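You operate a simulated robot arm through the tools that you are given. There is no shell and no other tool.

You run a simulated robot arm. Do the job below in one go: nothing can be reset, and whatever is moved stays where it is left.

## Task
Hang the weight that the braid card names under the stand, then braid lines 1 and 2.
Fine: turn notch A to the back first.

Only the result counts: the job must be done as asked and must still hold three seconds after the hand-in. Knocking over, shifting, dropping, spilling or breaking anything else fails it.

## Robot
A 7-joint arm with a two-finger parallel gripper, fixed in place. Base frame: the origin is at the foot of the arm, x ahead of it, y to its left, z up. Units: m, degrees, N and s.
Its first joint turns from -166.0 to 166.0 degrees. Payload 3.43 kg.
The TCP is the grasp point between the finger pads, 0.03 m short of the fingertips. In the tool frame z runs along the fingers and y along their closing line. Largest opening 0.094 m; finger width 0.028, thickness 0.01; the body of the gripper, 0.05 by 0.096 m, starts 0.055 m behind the TCP.
Orientation is told as [roll, pitch, yaw] about the base's x, y, z axes, in that order, counted from this pose: with the fingers straight down and closing along the base's y, the tool's x points along the base's -x, its y along +y and its z along -z.

## Interface
- The arm moves only by the tool play_rows. Its arguments are lists of equal length, an entry for each row: "travel": the shift along the base's x, y, z in m, a list of three; "delta_rot": the turn, a rotation vector about the base's x, y, z in degrees, a list of three. In form: {"travel": [[x, y, z], ...], "delta_rot": [[ax, ay, az], ...]}. A call has 1 to 20 rows; each row is the pose to reach, as a shift and turn from the pose commanded when the call began. "hand" is the finger opening in m, from 0 to 0.094, set as the call begins (left out, the last holds). Each row takes 0.2 s and may step no farther than 0.05 m and 8.6 degrees from the row before; otherwise, or with a gripper value out of range, the whole call is refused. A pose out of reach is approached as far as the arm can. The call stops where the force on the tool passes 40 N (or 10 N more than at its start, if that is more) or the arm is blocked; 0.2 s more then pass. The fingers move at their own pace (about 0.045 m/s each) and stop on an object; they squeeze with about 20 N. The grip force told is the motor's: it shows also when the fingers shut on nothing. Time passes only in rows, and 0.2 s behind the last, so rows that repeat a pose let the fingers close. It gives the time, the measured TCP pose, the force on the tool (base axes), the opening and the grip force at its end, in the units of the frame above (readings bear some noise), with the torque about the TCP (base axes, N m) and any sound that the robot's microphone picked up.
- Cameras (640 x 400 px; columns grow to the right, rows downward): "scene" is fixed at [0.3997, 0.5146, 1.7915]; the picture's right is [-0.95, -0.32, 0.00], its down [-0.20, 0.59, -0.78] and it looks along [0.25, -0.74, -0.62] (base axes); focal length 311 px, centre (320, 200). "wrist" rides on the gripper at [0.076, 0.014, -0.102] in the tool frame; the picture's right is [-0.18, 0.98, 0.00], its down [-0.75, -0.14, -0.64] and it looks along [-0.63, -0.12, 0.77] (tool axes); focal length 243 px, centre (320, 200). There is no depth. A picture from a camera that has moved, and an enlarged one, comes with that camera's place and axes in the base frame and with its lens. The place of the scene camera against the robot may be out by one fixed shift of up to 0.018 m in any direction.
- camera(camera): a new picture of that camera. It takes no simulated time.
- raise_lower(by): slides the trunk up (or, below 0, down) by that many m; the arm rides with it, the base frame stays. It gives what a move gives, with no picture.
- close_up(camera, box): a new picture of the part [left, top, right, bottom] of that camera's present view, enlarged. It takes no simulated time.
- sign_off(): hands the job in; it is judged then, once.

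Places have to be worked out from the pictures, the camera data and where the tool is seen. Open the gripper and draw the arm clear of the work before you hand the job in, unless the task says otherwise.

The tools are called as name(argument=value, ...) on one line, values as JSON. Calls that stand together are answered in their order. play_rows: Moves the arm, as the interface text tells. Its arguments: {"type":"object","properties":{"travel":{"type":"array"},"delta_rot":{"type":"array"},"hand":{"type":"number"}},"required":["travel","delta_rot"]} The other tools are called the same way: raise_lower (by) slides the trunk up or down; camera (camera) takes a picture; close_up (camera, box) takes an enlarged picture of a part of a camera's view; sign_off () hands the job in.

At the start:

```text
time: 0.0
tcp_pos: [0.6869, -0.1099, 1.3762]
tcp_rot: [0.0, 0.1, 0.0]
ft_force: [-0.1, -0.1, -0.7]
torque: [0.01, 0.0, 0.01]
grip_width: 0.0941
grip_force: 0.1
trunk travel left (down, up): [-0.425, 0.065]
```

scene: 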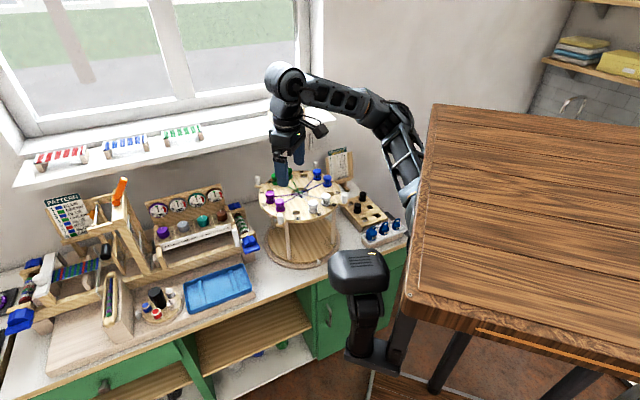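
wrist: 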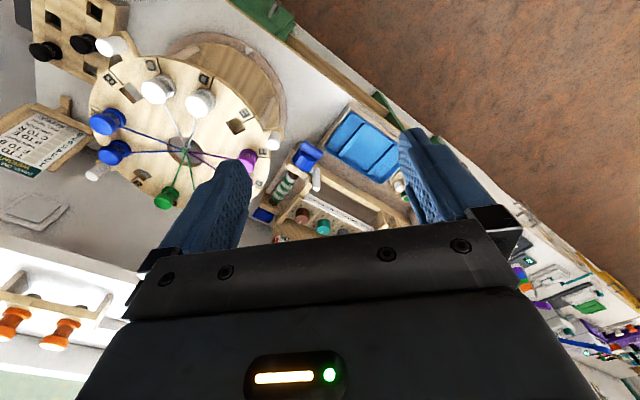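

I start by enlarging the stand, the card behind it and the weights tray to read what the job calls for.

close_up(camera="scene", box=[310, 140, 370, 190])

close_up(camera="scene", box=[230, 140, 420, 270])

close_up(camera="wrist", box=[0, 0, 300, 220])

close_up(camera="wrist", box=[0, 90, 110, 180])

```text
8.00 times, centred on (340, 165) of scene
camera zoom: at [0.3997, 0.5146, 1.7915], right [-0.95, -0.32, 0.0], down [-0.2, 0.59, -0.78], along [0.25, -0.74, -0.62], focal length 2488 px, centre (160, 480)
```

zoom: 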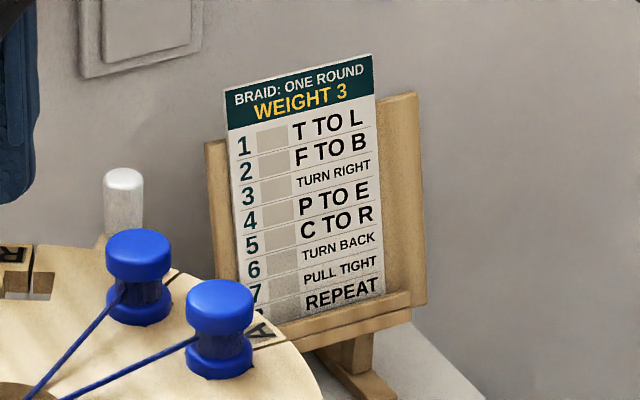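

```text
3.08 times, centred on (325, 205) of scene
camera zoom: at [0.3997, 0.5146, 1.7915], right [-0.95, -0.32, 0.0], down [-0.2, 0.59, -0.78], along [0.25, -0.74, -0.62], focal length 957 px, centre (305, 185)
```

zoom: 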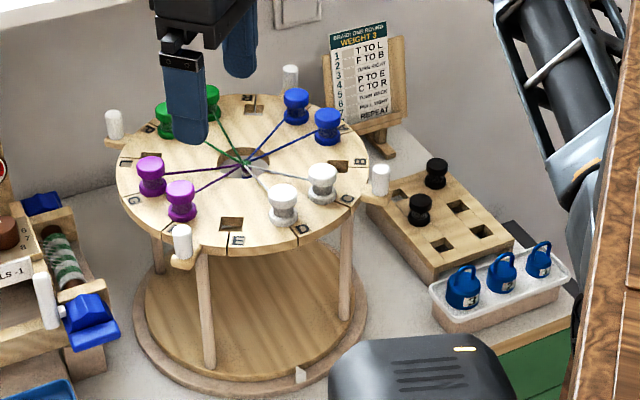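

```text
1.82 times, centred on (150, 110) of wrist
camera zoom: at [0.611, -0.0956, 1.4792], right [0.18, 0.98, 0.0], down [0.75, -0.14, 0.64], along [0.63, -0.12, -0.77], focal length 441 px, centre (629, 364)
```

zoom: 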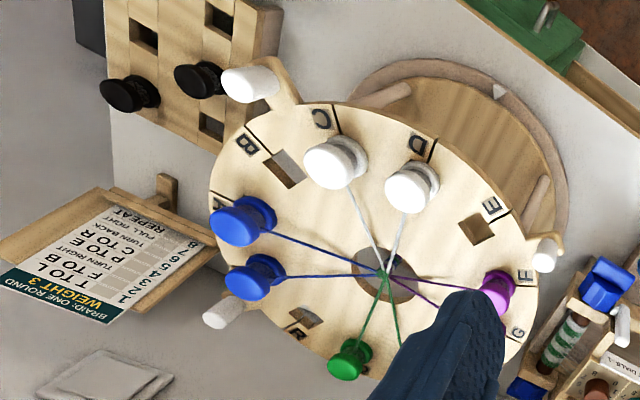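

```text
4.44 times, centred on (55, 135) of wrist
camera zoom: at [0.611, -0.0956, 1.4792], right [0.18, 0.98, 0.0], down [0.75, -0.14, 0.64], along [0.63, -0.12, -0.77], focal length 1078 px, centre (1498, 489)
```

zoom: 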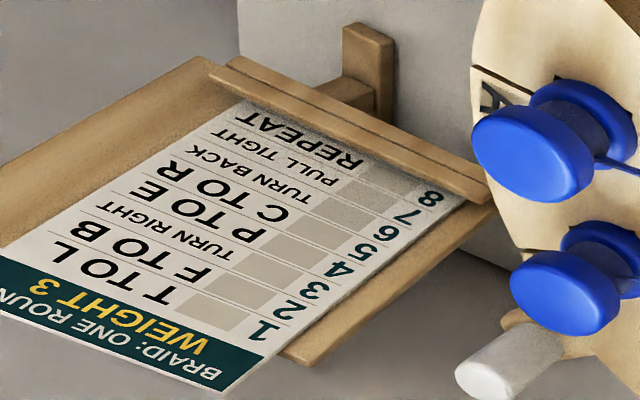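

The card reads WEIGHT 3, line 1 "T to L" and line 2 "F to B". Now I enlarge the weights, the disc letters and the space under the disc.

close_up(camera="scene", box=[355, 205, 415, 250])

close_up(camera="scene", box=[255, 165, 355, 230])

close_up(camera="scene", box=[260, 205, 350, 275])

close_up(camera="scene", box=[340, 180, 400, 225])

```text
8.89 times, centred on (385, 228) of scene
camera zoom: at [0.3997, 0.5146, 1.7915], right [-0.95, -0.32, 0.0], down [-0.2, 0.59, -0.78], along [0.25, -0.74, -0.62], focal length 2764 px, centre (-258, -44)
```

zoom: 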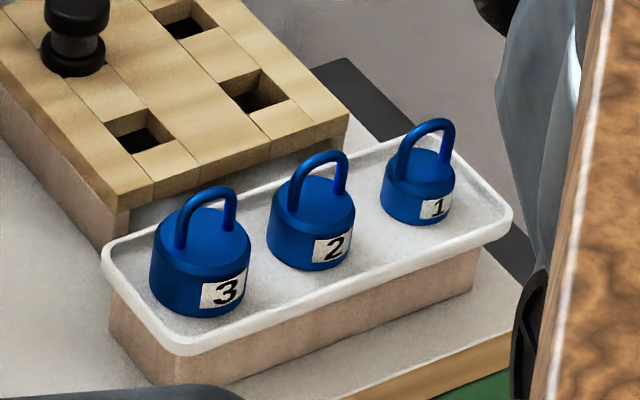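

```text
6.15 times, centred on (305, 198) of scene
camera zoom: at [0.3997, 0.5146, 1.7915], right [-0.95, -0.32, 0.0], down [-0.2, 0.59, -0.78], along [0.25, -0.74, -0.62], focal length 1914 px, centre (412, 215)
```

zoom: 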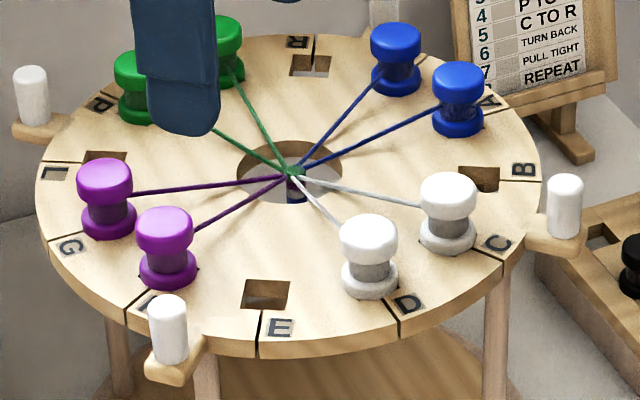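

```text
5.71 times, centred on (305, 240) of scene
camera zoom: at [0.3997, 0.5146, 1.7915], right [-0.95, -0.32, 0.0], down [-0.2, 0.59, -0.78], along [0.25, -0.74, -0.62], focal length 1777 px, centre (406, -29)
```

zoom: 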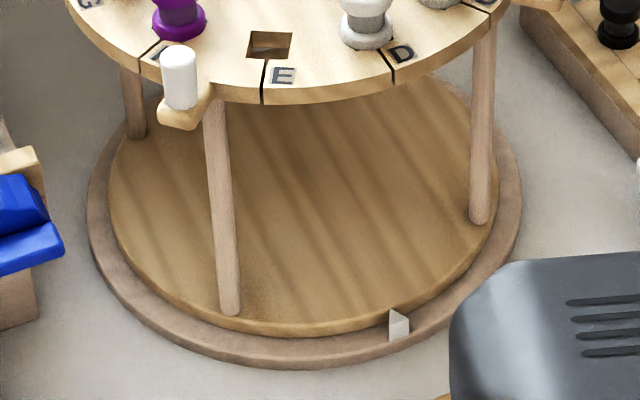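

```text
8.89 times, centred on (370, 202) of scene
camera zoom: at [0.3997, 0.5146, 1.7915], right [-0.95, -0.32, 0.0], down [-0.2, 0.59, -0.78], along [0.25, -0.74, -0.62], focal length 2764 px, centre (-124, 178)
```

zoom: 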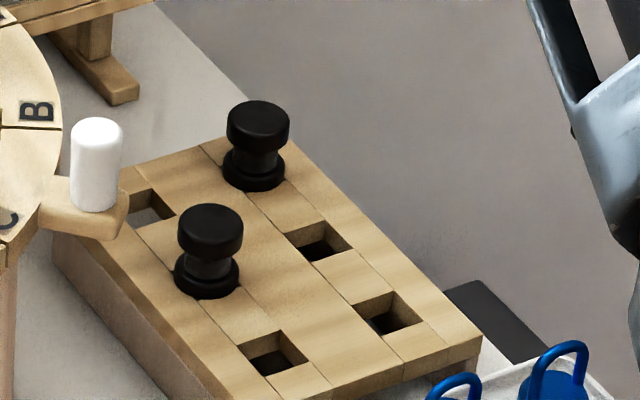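

Weight 3 is the left one in the tray, nearest the stand. I place the disc centre near (0.80, -0.41, 1.04), and the letters go round it clockwise. I move the wrist camera to look down onto the disc from the robot's side so I can read every notch.

play_rows(travel=[[-0.02, -0.04, 0.0], [-0.04, -0.08, 0.0], [-0.06, -0.12, 0.0], [-0.08, -0.16, 0.0], [-0.1, -0.2, 0.0], [-0.12, -0.24, 0.0]], delta_rot=[[0, 0, 0], [0, 0, 0], [0, 0, 0], [0, 0, 0], [0, 0, 0], [0, 0, 0]])

camera(camera="wrist")

camera(camera="scene")

```text
time: 1.4
tcp_pos: [0.5668, -0.3498, 1.3798]
tcp_rot: [-0.1, 0.2, 0.0]
ft_force: [1.5, 0.2, -0.3]
torque: [-0.02, -0.01, -0.02]
grip_width: 0.0939
grip_force: 0.1
trunk travel left (down, up): [-0.425, 0.065]
```

```text
taken
camera wrist: at [0.4909, -0.3354, 1.4821], right [0.18, 0.98, 0.0], down [0.75, -0.14, 0.64], along [0.63, -0.12, -0.77], focal length 243 px, centre (320, 200)
```

wrist: 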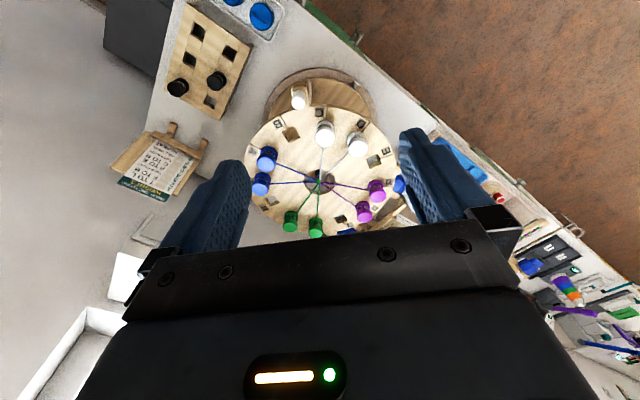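

```text
taken
```

scene: 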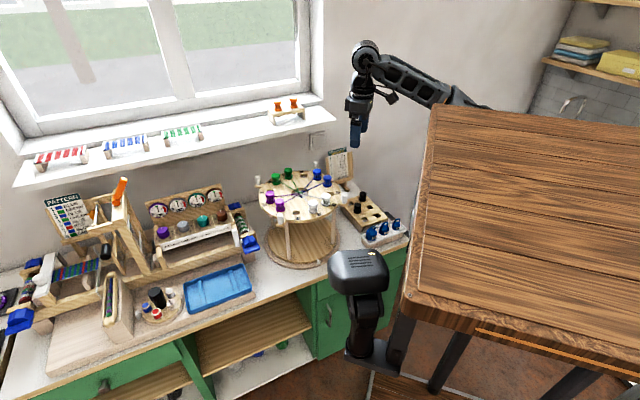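

The whole disc is in view now. I enlarge it in both cameras to read every letter.

close_up(camera="wrist", box=[235, 75, 405, 245])

close_up(camera="wrist", box=[240, 165, 340, 240])

close_up(camera="wrist", box=[320, 130, 410, 240])

close_up(camera="scene", box=[250, 155, 360, 230])

close_up(camera="scene", box=[255, 160, 330, 200])

```text
2.35 times, centred on (320, 160) of wrist
camera zoom: at [0.4909, -0.3354, 1.4821], right [0.18, 0.98, 0.0], down [0.75, -0.14, 0.64], along [0.63, -0.12, -0.77], focal length 571 px, centre (320, 294)
```

zoom: 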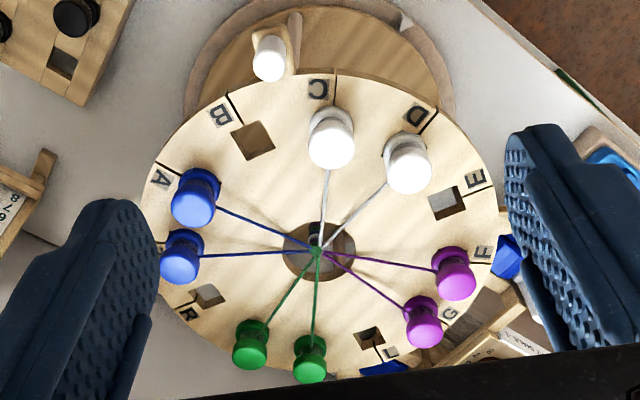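

```text
5.33 times, centred on (290, 202) of wrist
camera zoom: at [0.4909, -0.3354, 1.4821], right [0.18, 0.98, 0.0], down [0.75, -0.14, 0.64], along [0.63, -0.12, -0.77], focal length 1294 px, centre (480, 187)
```

zoom: 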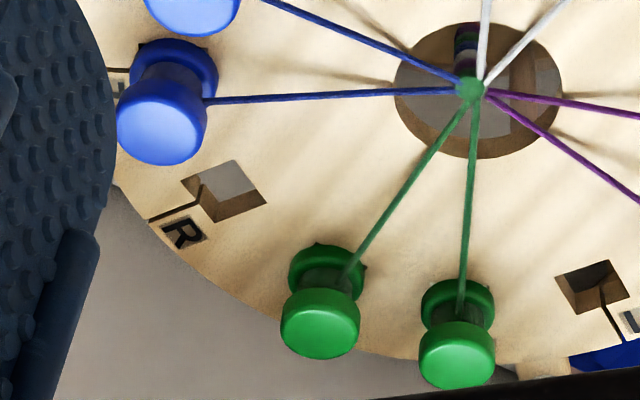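

```text
3.64 times, centred on (365, 185) of wrist
camera zoom: at [0.4909, -0.3354, 1.4821], right [0.18, 0.98, 0.0], down [0.75, -0.14, 0.64], along [0.63, -0.12, -0.77], focal length 882 px, centre (156, 254)
```

zoom: 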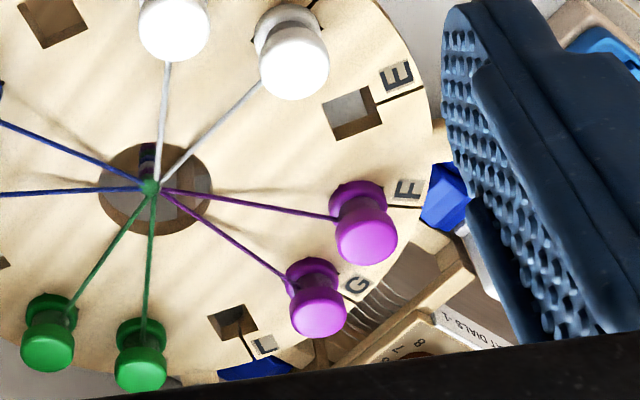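

```text
5.33 times, centred on (305, 192) of scene
camera zoom: at [0.3997, 0.5146, 1.7915], right [-0.95, -0.32, 0.0], down [-0.2, 0.59, -0.78], along [0.25, -0.74, -0.62], focal length 1659 px, centre (400, 240)
```

zoom: 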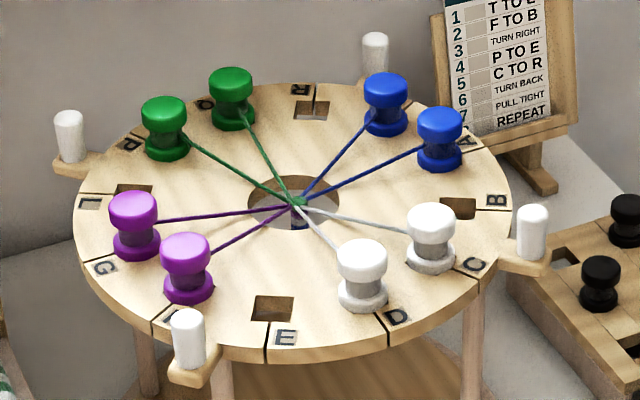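

```text
8.53 times, centred on (292, 180) of scene
camera zoom: at [0.3997, 0.5146, 1.7915], right [-0.95, -0.32, 0.0], down [-0.2, 0.59, -0.78], along [0.25, -0.74, -0.62], focal length 2654 px, centre (555, 371)
```

zoom: 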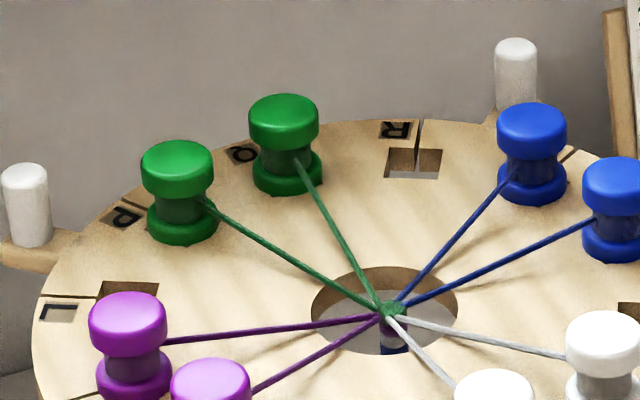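

The letters run A B C D E F G L P Q R T clockwise. T is the second blue bobbin and F the front purple one, while B, E, L and R are empty. The white pointer on the fixed ring sits at about (0.676, -0.277), which is the front of the bench, and D faces it now. I check the base ring and the T letter more closely.

close_up(camera="wrist", box=[255, 55, 385, 135])

close_up(camera="wrist", box=[240, 140, 300, 210])

close_up(camera="scene", box=[255, 215, 345, 275])

close_up(camera="wrist", box=[90, 0, 290, 130])

```text
4.92 times, centred on (320, 95) of wrist
camera zoom: at [0.4909, -0.3354, 1.4821], right [0.18, 0.98, 0.0], down [0.75, -0.14, 0.64], along [0.63, -0.12, -0.77], focal length 1194 px, centre (320, 717)
```

zoom: 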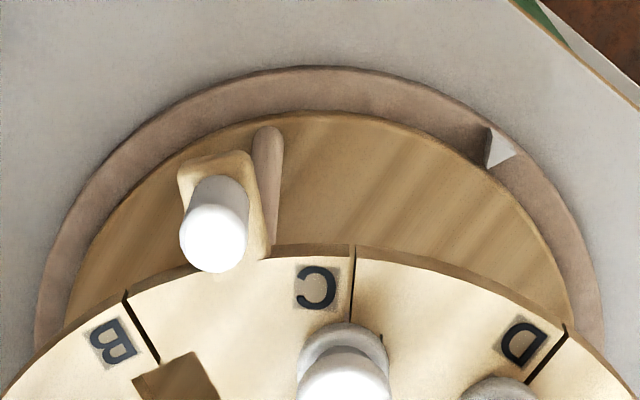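

```text
5.71 times, centred on (270, 175) of wrist
camera zoom: at [0.4909, -0.3354, 1.4821], right [0.18, 0.98, 0.0], down [0.75, -0.14, 0.64], along [0.63, -0.12, -0.77], focal length 1386 px, centre (606, 343)
```

zoom: 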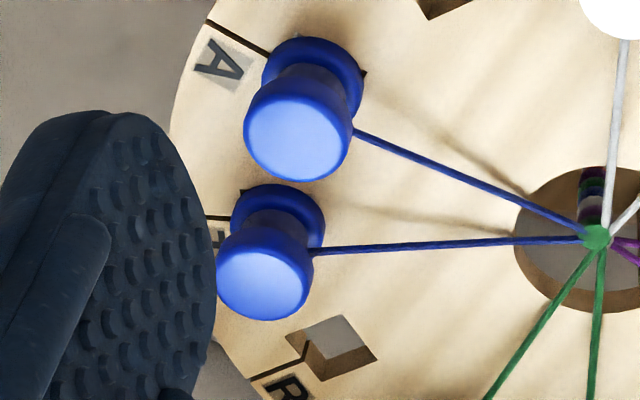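

```text
6.67 times, centred on (300, 245) of scene
camera zoom: at [0.3997, 0.5146, 1.7915], right [-0.95, -0.32, 0.0], down [-0.2, 0.59, -0.78], along [0.25, -0.74, -0.62], focal length 2073 px, centre (453, -100)
```

zoom: 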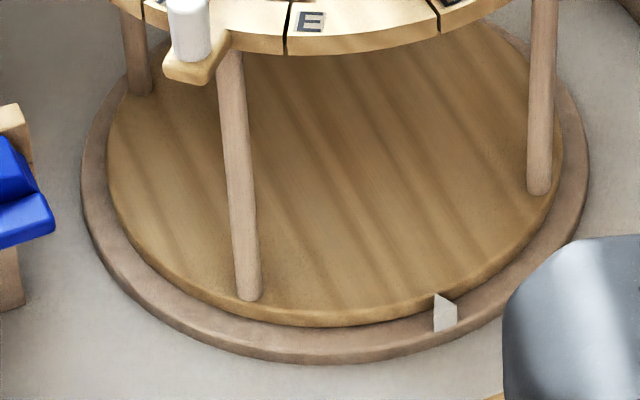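

```text
3.08 times, centred on (190, 65) of wrist
camera zoom: at [0.4909, -0.3354, 1.4821], right [0.18, 0.98, 0.0], down [0.75, -0.14, 0.64], along [0.63, -0.12, -0.77], focal length 746 px, centre (720, 615)
```

zoom: 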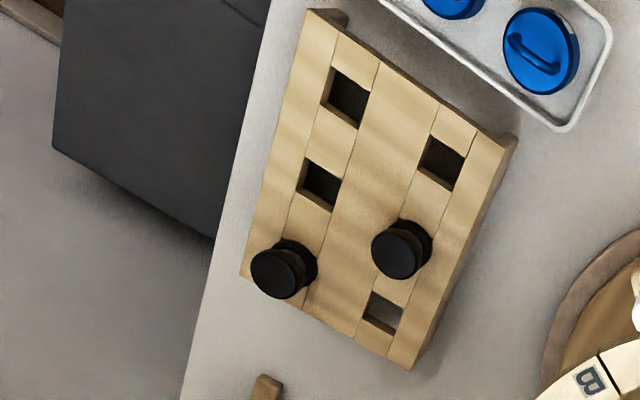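

T is confirmed next to A. D now faces the front pointer, so A has to turn about 90° counter-clockwise (seen from above) to point away from the bench front. The disc tabs with pegs sit at about 180°, 90°, 0° and -90°. I go above the peg at 90° (about 0.797, -0.205) with the fingers turned -90°.

play_rows(travel=[[0.019, 0.012, -0.01], [0.038, 0.024, -0.02], [0.057, 0.036, -0.03], [0.076, 0.048, -0.04], [0.095, 0.06, -0.05], [0.115, 0.072, -0.06], [0.134, 0.084, -0.07], [0.153, 0.096, -0.08], [0.172, 0.108, -0.09], [0.191, 0.12, -0.1], [0.21, 0.132, -0.11], [0.23, 0.145, -0.12]], delta_rot=[[0, 0, -7.5], [0, 0, -15], [0, 0, -22.5], [0, 0, -30], [0, 0, -37.5], [0, 0, -45], [0, 0, -52.5], [0, 0, -60], [0, 0, -67.5], [0, 0, -75], [0, 0, -82.5], [0, 0, -90]], hand=0.05)

camera(camera="wrist")

camera(camera="scene")

```text
time: 4.0
tcp_pos: [0.7964, -0.2057, 1.256]
tcp_rot: [-0.1, 0.1, -90.1]
ft_force: [-0.1, -0.5, -0.1]
torque: [0.0, 0.0, 0.0]
grip_width: 0.0501
grip_force: 0.1
trunk travel left (down, up): [-0.425, 0.065]
```

```text
taken
camera wrist: at [0.8104, -0.1293, 1.3586], right [0.98, -0.19, 0.0], down [-0.14, -0.75, 0.64], along [-0.12, -0.63, -0.77], focal length 243 px, centre (320, 200)
```

wrist: 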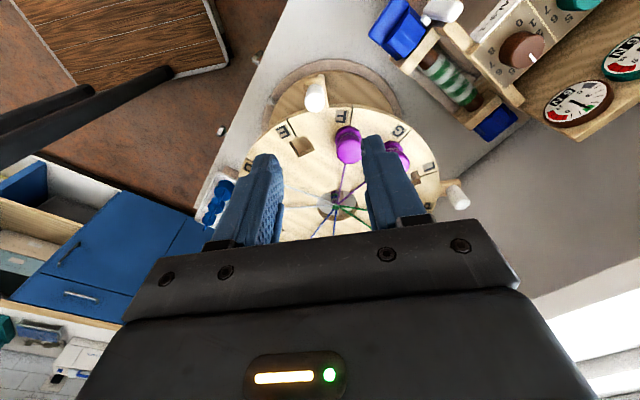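

```text
taken
```

scene: 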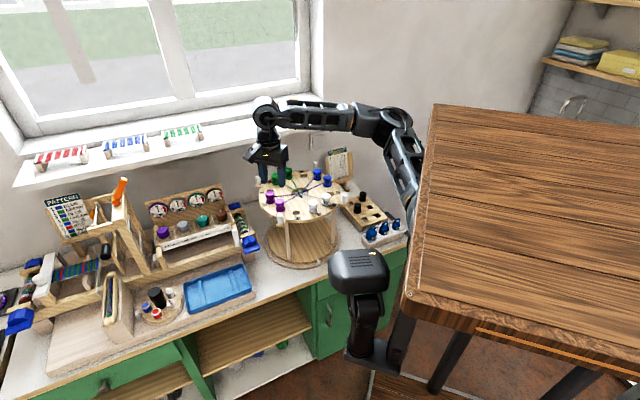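

The wrist view shows the H2 peg just in front of the fingers, between E and F. I enlarge it to measure where it is.

close_up(camera="wrist", box=[240, 60, 480, 215])

close_up(camera="wrist", box=[0, 0, 240, 150])

```text
2.58 times, centred on (360, 138) of wrist
camera zoom: at [0.8104, -0.1293, 1.3586], right [0.98, -0.19, 0.0], down [-0.14, -0.75, 0.64], along [-0.12, -0.63, -0.77], focal length 626 px, centre (217, 361)
```

zoom: 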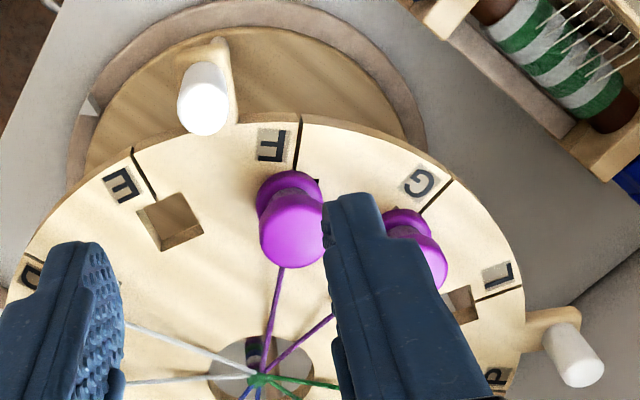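

```text
2.67 times, centred on (120, 75) of wrist
camera zoom: at [0.8104, -0.1293, 1.3586], right [0.98, -0.19, 0.0], down [-0.14, -0.75, 0.64], along [-0.12, -0.63, -0.77], focal length 647 px, centre (853, 533)
```

zoom: 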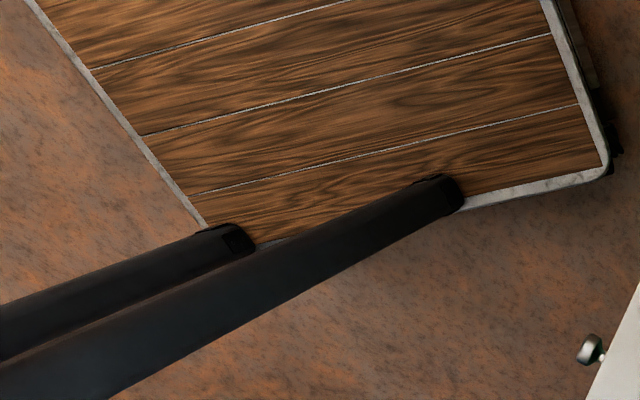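

I put the peg axis at about (0.789, -0.2115), with its top near z 1.10. I set a 34 mm opening, centre over the peg and lower until the tips are just above it, then check.

play_rows(travel=[[-0.0074, -0.0066, 0.0], [-0.0074, -0.0066, -0.04], [-0.0074, -0.0066, -0.08], [-0.0074, -0.0066, -0.115]], delta_rot=[[0, 0, 0], [0, 0, 0], [0, 0, 0], [0, 0, 0]], hand=0.034)

camera(camera="wrist")

close_up(camera="scene", box=[230, 90, 350, 240])

```text
time: 5.0
tcp_pos: [0.789, -0.2135, 1.1413]
tcp_rot: [0.0, -0.1, -90.0]
ft_force: [0.2, 0.2, 0.0]
torque: [0.06, -0.05, -0.01]
grip_width: 0.0339
grip_force: 0.0
trunk travel left (down, up): [-0.425, 0.065]
```

```text
taken
camera wrist: at [0.8039, -0.1369, 1.2444], right [0.98, -0.18, 0.0], down [-0.14, -0.75, 0.64], along [-0.12, -0.63, -0.77], focal length 243 px, centre (320, 200)
```

wrist: 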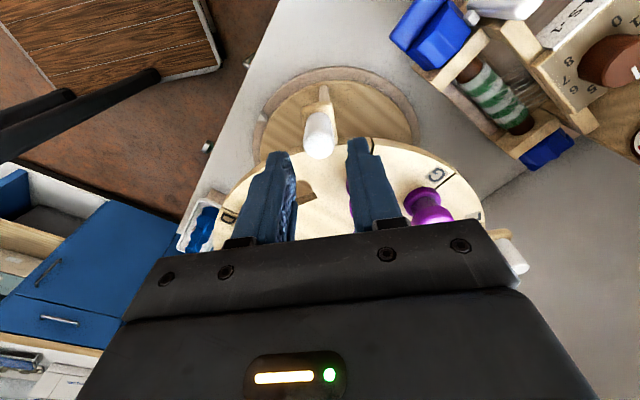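

```text
2.67 times, centred on (290, 165) of scene
camera zoom: at [0.3997, 0.5146, 1.7915], right [-0.95, -0.32, 0.0], down [-0.2, 0.59, -0.78], along [0.25, -0.74, -0.62], focal length 829 px, centre (400, 293)
```

zoom: 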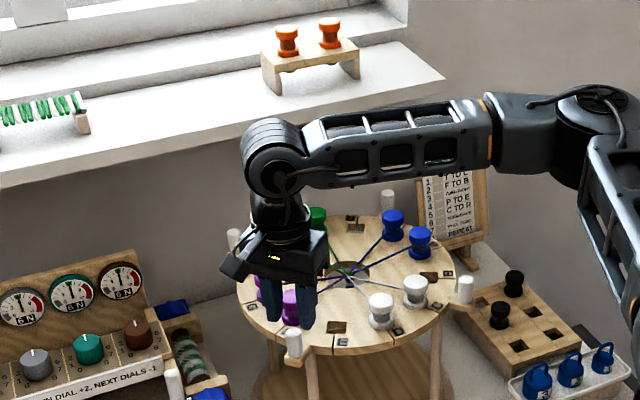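

I enlarge the wrist view around the peg and the fingertips to check the alignment before going down.

close_up(camera="wrist", box=[255, 75, 395, 175])

```text
4.00 times, centred on (325, 125) of wrist
camera zoom: at [0.8039, -0.1369, 1.2444], right [0.98, -0.18, 0.0], down [-0.14, -0.75, 0.64], along [-0.12, -0.63, -0.77], focal length 970 px, centre (300, 500)
```

zoom: 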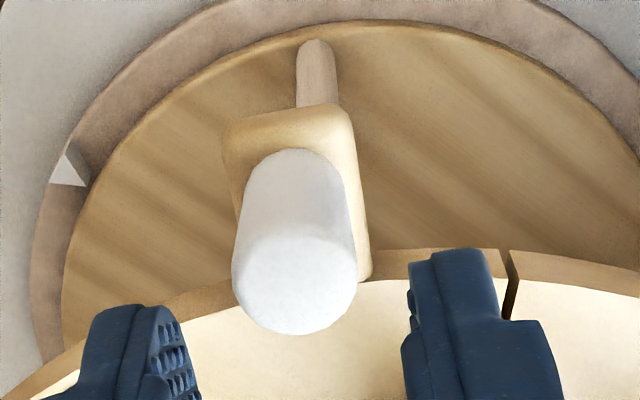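

The peg is centred between the tips at about (0.789, -0.210), 20 mm wide. I lower so the fingers straddle it.

play_rows(travel=[[0, 0.002, -0.02], [0, 0.002, -0.04], [0, 0.002, -0.05]], delta_rot=[[0, 0, 0], [0, 0, 0], [0, 0, 0]])

close_up(camera="wrist", box=[245, 60, 405, 180])

```text
time: 5.8
tcp_pos: [0.7898, -0.2107, 1.0911]
tcp_rot: [0.0, 0.0, -90.0]
ft_force: [0.4, 0.5, -0.1]
torque: [-0.03, 0.02, -0.02]
grip_width: 0.0339
grip_force: 0.0
trunk travel left (down, up): [-0.425, 0.065]
```

```text
3.33 times, centred on (325, 120) of wrist
camera zoom: at [0.8041, -0.1338, 1.1944], right [0.98, -0.18, 0.0], down [-0.14, -0.75, 0.64], along [-0.12, -0.63, -0.77], focal length 809 px, centre (303, 467)
```

zoom: 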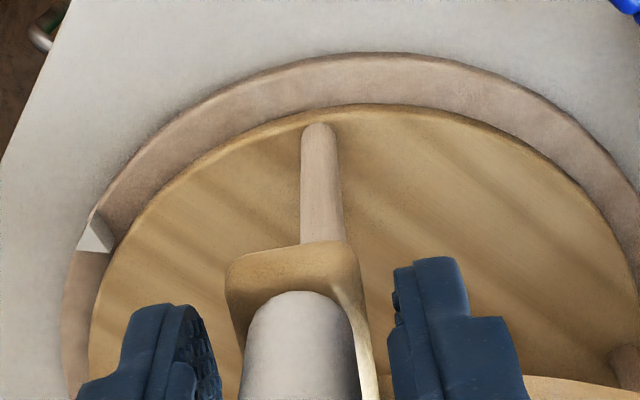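

The fingers are around the peg with no contact force. I drag it along the arc about the centre (0.792, -0.397), turning the hand with it. The first half comes first, then a check.

play_rows(travel=[[-0.0146, -0.0008, 0], [-0.029, -0.0027, 0], [-0.0432, -0.0057, 0], [-0.0571, -0.0098, 0], [-0.0707, -0.015, 0], [-0.0838, -0.0212, 0], [-0.0964, -0.0284, 0], [-0.1084, -0.0365, 0], [-0.1197, -0.0456, 0], [-0.1303, -0.0555, 0]], delta_rot=[[0, 0, 4.5], [0, 0, 9], [0, 0, 13.5], [0, 0, 18], [0, 0, 22.5], [0, 0, 27], [0, 0, 31.5], [0, 0, 36], [0, 0, 40.5], [0, 0, 45]])

camera(camera="wrist")

close_up(camera="scene", box=[250, 130, 370, 240])

```text
time: 8.0
tcp_pos: [0.6603, -0.2664, 1.0892]
tcp_rot: [0.0, 0.2, -44.9]
ft_force: [0.3, 0.2, 0.2]
torque: [0.02, 0.0, 0.0]
grip_width: 0.034
grip_force: 0.0
trunk travel left (down, up): [-0.425, 0.065]
```

```text
taken
camera wrist: at [0.6161, -0.2019, 1.1936], right [0.82, 0.57, 0.0], down [0.44, -0.63, 0.64], along [0.36, -0.53, -0.77], focal length 243 px, centre (320, 200)
```

wrist: 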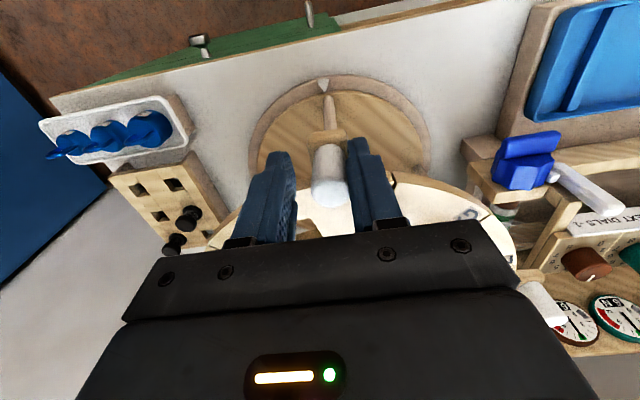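

```text
3.64 times, centred on (310, 185) of scene
camera zoom: at [0.3997, 0.5146, 1.7915], right [-0.95, -0.32, 0.0], down [-0.2, 0.59, -0.78], along [0.25, -0.74, -0.62], focal length 1131 px, centre (356, 254)
```

zoom: 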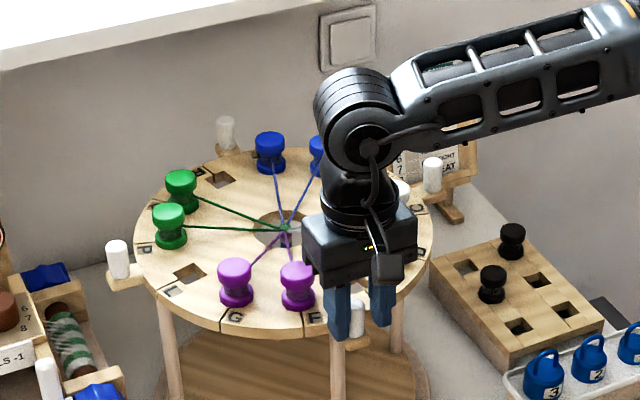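

The stand turns smoothly with the peg and needs hardly any force. I go on with the rest of the arc and stop a little short to check.

play_rows(travel=[[-0.0098, -0.0108, 0], [-0.0187, -0.0222, 0], [-0.0267, -0.0343, 0], [-0.0337, -0.047, 0], [-0.0398, -0.0602, 0], [-0.0447, -0.0739, 0], [-0.0486, -0.0878, 0], [-0.0514, -0.1021, 0], [-0.0531, -0.1165, 0]], delta_rot=[[0, 0, 4.5], [0, 0, 9], [0, 0, 13.5], [0, 0, 18], [0, 0, 22.5], [0, 0, 27], [0, 0, 31.5], [0, 0, 36], [0, 0, 40.5]])

camera(camera="wrist")

close_up(camera="scene", box=[250, 150, 370, 250])

close_up(camera="wrist", box=[230, 60, 450, 220])

```text
time: 10.0
tcp_pos: [0.6061, -0.3821, 1.0915]
tcp_rot: [0.1, 0.0, -4.3]
ft_force: [1.6, -1.4, 0.1]
torque: [0.0, 0.0, 0.05]
grip_width: 0.0349
grip_force: 1.0
trunk travel left (down, up): [-0.425, 0.065]
```

```text
taken
camera wrist: at [0.5313, -0.3625, 1.1947], right [0.26, 0.97, 0.0], down [0.74, -0.2, 0.64], along [0.62, -0.17, -0.77], focal length 243 px, centre (320, 200)
```

wrist: 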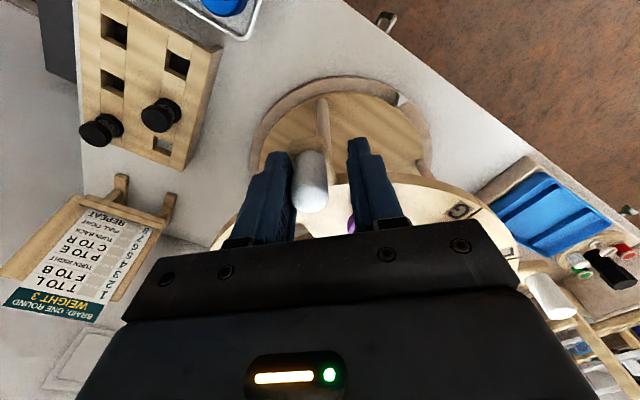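

```text
4.00 times, centred on (310, 200) of scene
camera zoom: at [0.3997, 0.5146, 1.7915], right [-0.95, -0.32, 0.0], down [-0.2, 0.59, -0.78], along [0.25, -0.74, -0.62], focal length 1244 px, centre (360, 200)
```

zoom: 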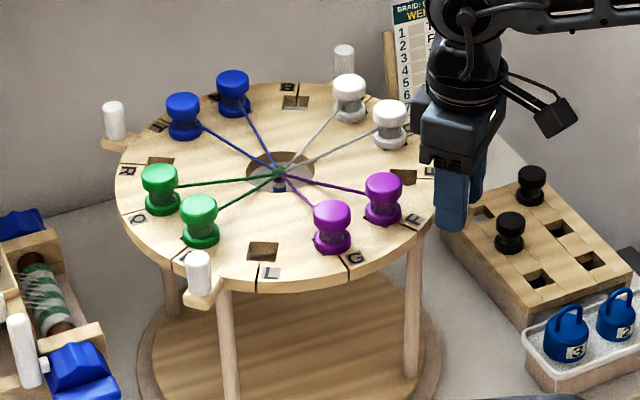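

```text
2.50 times, centred on (340, 140) of wrist
camera zoom: at [0.5313, -0.3625, 1.1947], right [0.26, 0.97, 0.0], down [0.74, -0.2, 0.64], along [0.62, -0.17, -0.77], focal length 606 px, centre (270, 350)
```

zoom: 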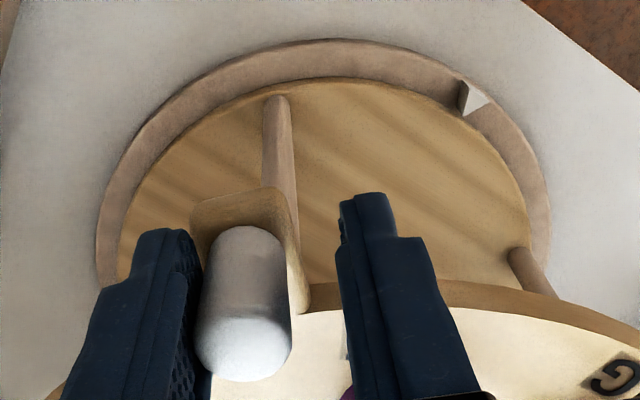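

The stand coasts easily: the peg now leans on the leading finger at about 178°. I ease the last few degrees and close on the peg to centre and hold it.

play_rows(travel=[[-0.0002, -0.004, 0], [-0.0004, -0.008, 0], [-0.0005, -0.012, 0], [-0.0006, -0.0155, 0], [-0.0006, -0.0155, 0], [-0.0006, -0.0155, 0]], delta_rot=[[0, 0, 1.2], [0, 0, 2.4], [0, 0, 3.6], [0, 0, 4.5], [0, 0, 4.5], [0, 0, 4.5]])

play_rows(travel=[[0, 0, 0], [0, 0, 0], [0, 0, 0], [0, 0, 0]], delta_rot=[[0, 0, 0], [0, 0, 0], [0, 0, 0], [0, 0, 0]], hand=0.015)

camera(camera="wrist")

close_up(camera="scene", box=[250, 160, 370, 280])

```text
time: 11.4
tcp_pos: [0.6056, -0.3958, 1.0908]
tcp_rot: [-0.3, 0.1, -0.5]
ft_force: [-0.2, -0.6, -0.1]
torque: [-0.03, 0.01, 0.0]
grip_width: 0.0338
grip_force: 0.0
trunk travel left (down, up): [-0.425, 0.065]
```

```text
time: 12.4
tcp_pos: [0.6046, -0.3949, 1.0914]
tcp_rot: [-0.4, 0.1, -0.5]
ft_force: [-2.1, 1.7, 0.1]
torque: [-0.02, 0.01, 0.09]
grip_width: 0.0214
grip_force: 44.2
trunk travel left (down, up): [-0.425, 0.065]
```

```text
taken
camera wrist: at [0.5297, -0.3805, 1.1944], right [0.19, 0.98, 0.0], down [0.75, -0.14, 0.64], along [0.63, -0.13, -0.77], focal length 243 px, centre (320, 200)
```

wrist: 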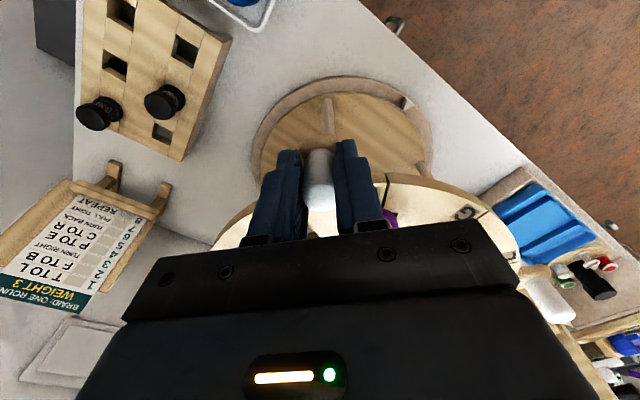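

```text
3.33 times, centred on (310, 220) of scene
camera zoom: at [0.3997, 0.5146, 1.7915], right [-0.95, -0.32, 0.0], down [-0.2, 0.59, -0.78], along [0.25, -0.74, -0.62], focal length 1037 px, centre (353, 133)
```

zoom: 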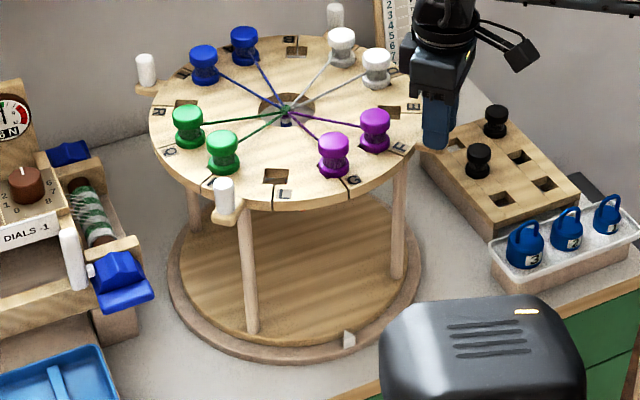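

The peg is gripped at about 180° and the stand holds still. I open gently and rise straight up, then check notch G against the front pointer and A at the back.

play_rows(travel=[[0, 0, 0], [0, 0, 0], [0, 0, 0]], delta_rot=[[0, 0, 0], [0, 0, 0], [0, 0, 0]], hand=0.036)

play_rows(travel=[[0, 0, 0.02], [0, 0, 0.05], [0, 0, 0.09], [-0.02, 0, 0.135], [-0.04, 0.0, 0.18], [-0.06, 0, 0.225], [-0.06, 0, 0.27]], delta_rot=[[0, 0, 0], [0, 0, 0], [0, 0, 0], [0, 0, 0], [0, 0, 0], [0, 0, 0], [0, 0, 0]])

camera(camera="wrist")

close_up(camera="scene", box=[250, 160, 370, 280])

```text
time: 13.2
tcp_pos: [0.6053, -0.3965, 1.0908]
tcp_rot: [-0.3, 0.1, -0.5]
ft_force: [0.0, -0.3, 0.3]
torque: [0.02, 0.01, 0.02]
grip_width: 0.0362
grip_force: 0.0
trunk travel left (down, up): [-0.425, 0.065]
```

```text
time: 14.8
tcp_pos: [0.5489, -0.3829, 1.3571]
tcp_rot: [0.0, 0.0, -0.2]
ft_force: [-0.1, 0.6, -0.1]
torque: [0.0, 0.05, 0.0]
grip_width: 0.0359
grip_force: 0.2
out of reach, approached as far as the arm can: row 1, 2, 3, 6, 7
trunk travel left (down, up): [-0.425, 0.065]
```

```text
taken
camera wrist: at [0.4724, -0.3687, 1.4609], right [0.19, 0.98, 0.0], down [0.75, -0.14, 0.64], along [0.63, -0.12, -0.77], focal length 243 px, centre (320, 200)
```

wrist: 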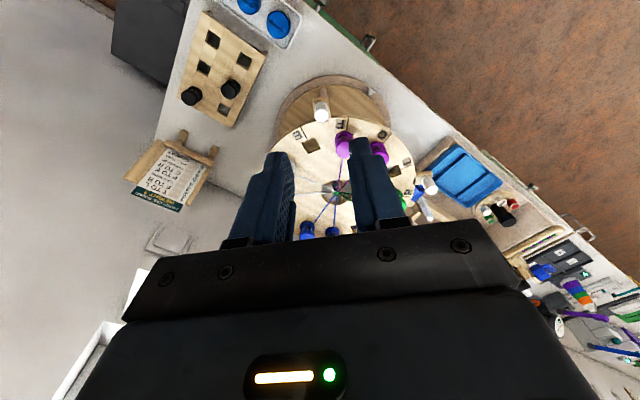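

```text
3.33 times, centred on (310, 220) of scene
camera zoom: at [0.3997, 0.5146, 1.7915], right [-0.95, -0.32, 0.0], down [-0.2, 0.59, -0.78], along [0.25, -0.74, -0.62], focal length 1037 px, centre (353, 133)
```

zoom: 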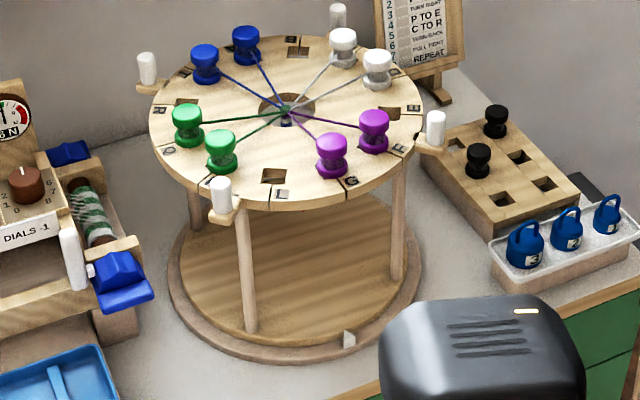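

The hand is up and clear. I enlarge both views to measure the new orientation exactly.

close_up(camera="scene", box=[260, 165, 350, 225])

close_up(camera="wrist", box=[260, 70, 420, 180])

close_up(camera="scene", box=[275, 200, 345, 270])

```text
6.67 times, centred on (305, 195) of scene
camera zoom: at [0.3997, 0.5146, 1.7915], right [-0.95, -0.32, 0.0], down [-0.2, 0.59, -0.78], along [0.25, -0.74, -0.62], focal length 2073 px, centre (420, 233)
```

zoom: 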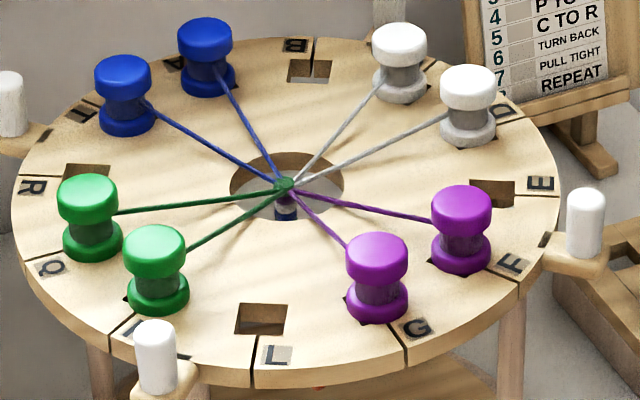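

```text
3.64 times, centred on (340, 125) of wrist
camera zoom: at [0.4724, -0.3687, 1.4609], right [0.19, 0.98, 0.0], down [0.75, -0.14, 0.64], along [0.63, -0.12, -0.77], focal length 882 px, centre (247, 473)
```

zoom: 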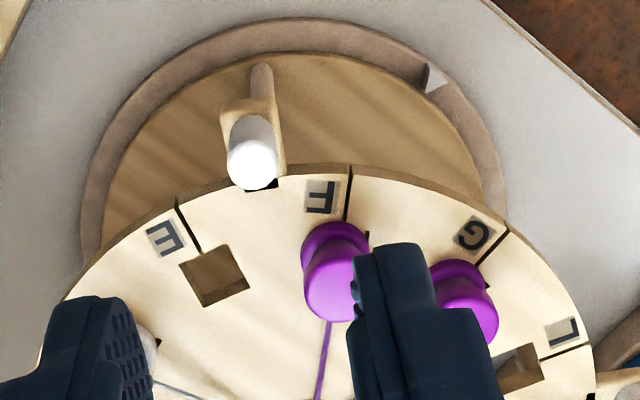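

```text
5.71 times, centred on (310, 235) of scene
camera zoom: at [0.3997, 0.5146, 1.7915], right [-0.95, -0.32, 0.0], down [-0.2, 0.59, -0.78], along [0.25, -0.74, -0.62], focal length 1777 px, centre (377, 0)
```

zoom: 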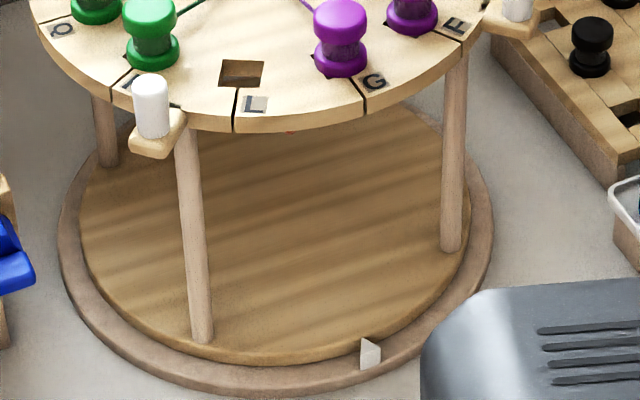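

A points within about 1° of straight back (-46°) and G faces the pointer. The turned stand has centre (0.794, -0.393) and rim radius 0.161. Before lowering the arm I look at what the black box near the bench is.

close_up(camera="scene", box=[310, 230, 470, 400])

camera(camera="scene")

```text
2.35 times, centred on (390, 315) of scene
camera zoom: at [0.3997, 0.5146, 1.7915], right [-0.95, -0.32, 0.0], down [-0.2, 0.59, -0.78], along [0.25, -0.74, -0.62], focal length 732 px, centre (155, -71)
```

zoom: 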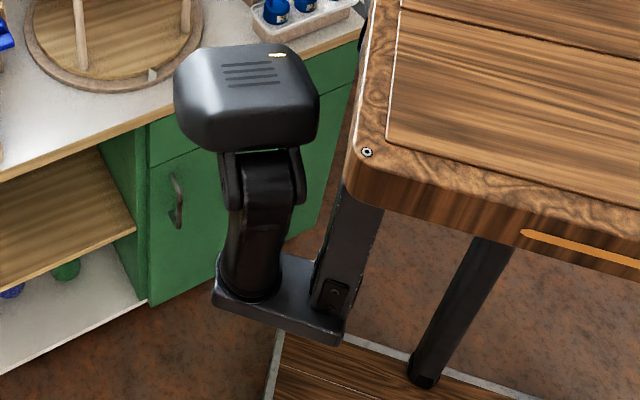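

```text
taken
```

scene: 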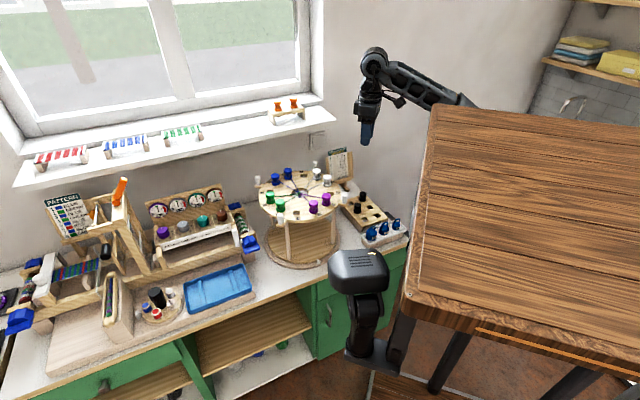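

The black box is the robot's own sensor head on its frame, clear of the bench. Next I need to see what hangs under the disc, so I turn the hand toward the stand, tilt the fingers forward and then lower with the trunk.

play_rows(travel=[[0.008, 0.025, 0], [0.016, 0.05, 0], [0.024, 0.075, 0], [0.032, 0.1, 0], [0.04, 0.12, 0]], delta_rot=[[0, 0, -6], [0, 0, -12], [0, 0, -18], [0, 0, -24], [0, 0, -30]])

play_rows(travel=[[0, 0, 0], [0, 0, 0], [0, 0, 0], [0, 0, 0], [0, 0, 0], [0, 0, 0], [0, 0, 0]], delta_rot=[[-3.3, -5.6, 0], [-6.5, -11.3, 0], [-9.8, -16.9, 0], [-13, -22.5, 0], [-16.3, -28.1, 0], [-19.5, -33.8, 0], [-22.5, -39, 0]])

camera(camera="wrist")

camera(camera="scene")

```text
time: 16.0
tcp_pos: [0.5866, -0.2648, 1.3589]
tcp_rot: [0.0, 0.0, -30.2]
ft_force: [-0.7, -0.1, 0.1]
torque: [0.03, -0.02, 0.02]
grip_width: 0.0359
grip_force: 0.0
trunk travel left (down, up): [-0.425, 0.065]
```

```text
time: 17.6
tcp_pos: [0.5944, -0.2615, 1.3495]
tcp_rot: [0.0, -43.3, -29.0]
ft_force: [1.2, 0.8, 0.2]
torque: [-0.03, 0.0, -0.01]
grip_width: 0.0358
grip_force: 0.2
trunk travel left (down, up): [-0.425, 0.065]
```

```text
taken
camera wrist: at [0.4919, -0.1876, 1.3723], right [0.59, 0.79, 0.13], down [0.03, -0.18, 0.98], along [0.8, -0.58, -0.12], focal length 243 px, centre (320, 200)
```

wrist: 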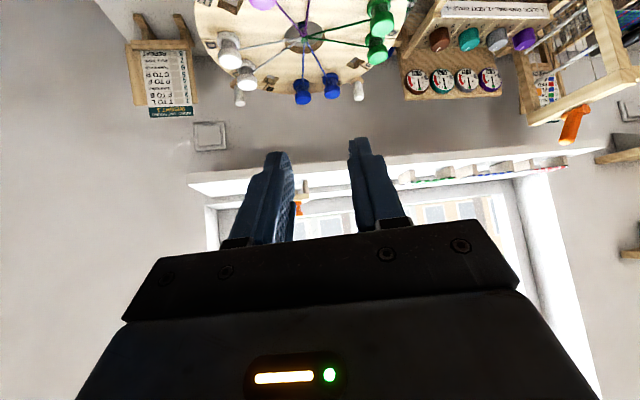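

```text
taken
```

scene: 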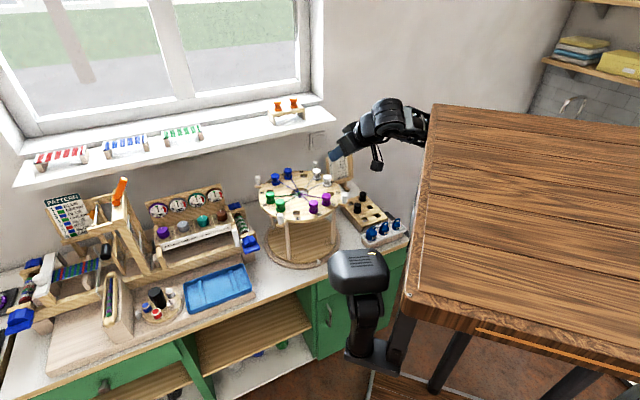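

The tilt works. I lower the trunk by 0.2 m first; the hand stays in front of the disc rim, more than 5 cm clear.

raise_lower(by=-0.2)

camera(camera="wrist")

camera(camera="scene")

```text
time: 19.8
tcp_pos: [0.5942, -0.2605, 1.1485]
tcp_rot: [0.0, -43.4, -28.9]
ft_force: [-1.1, 0.2, 0.0]
torque: [0.01, -0.01, 0.0]
grip_width: 0.036
grip_force: 0.0
trunk travel left (down, up): [-0.225, 0.265]
```

```text
taken
camera wrist: at [0.4911, -0.1875, 1.1717], right [0.59, 0.79, 0.13], down [0.03, -0.17, 0.98], along [0.8, -0.58, -0.12], focal length 243 px, centre (320, 200)
```

wrist: 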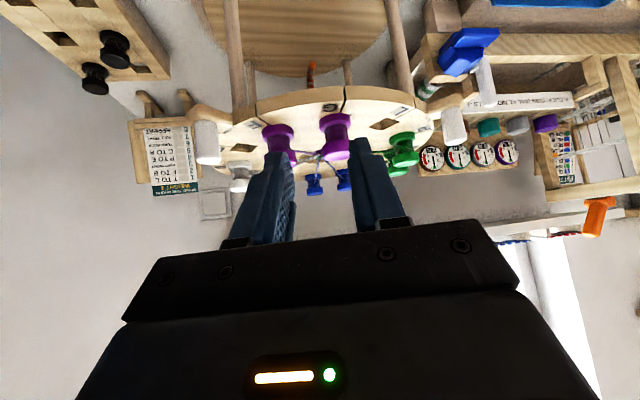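

```text
taken
```

scene: 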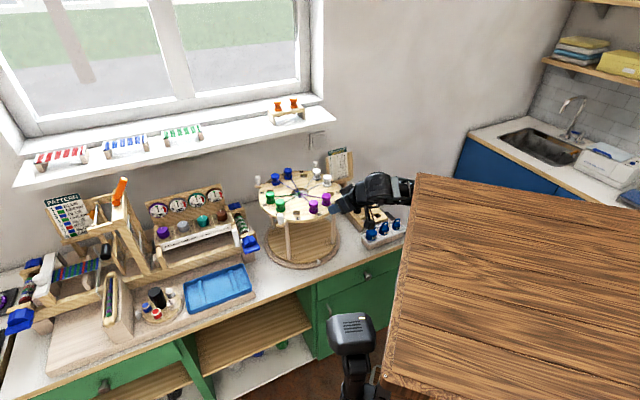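

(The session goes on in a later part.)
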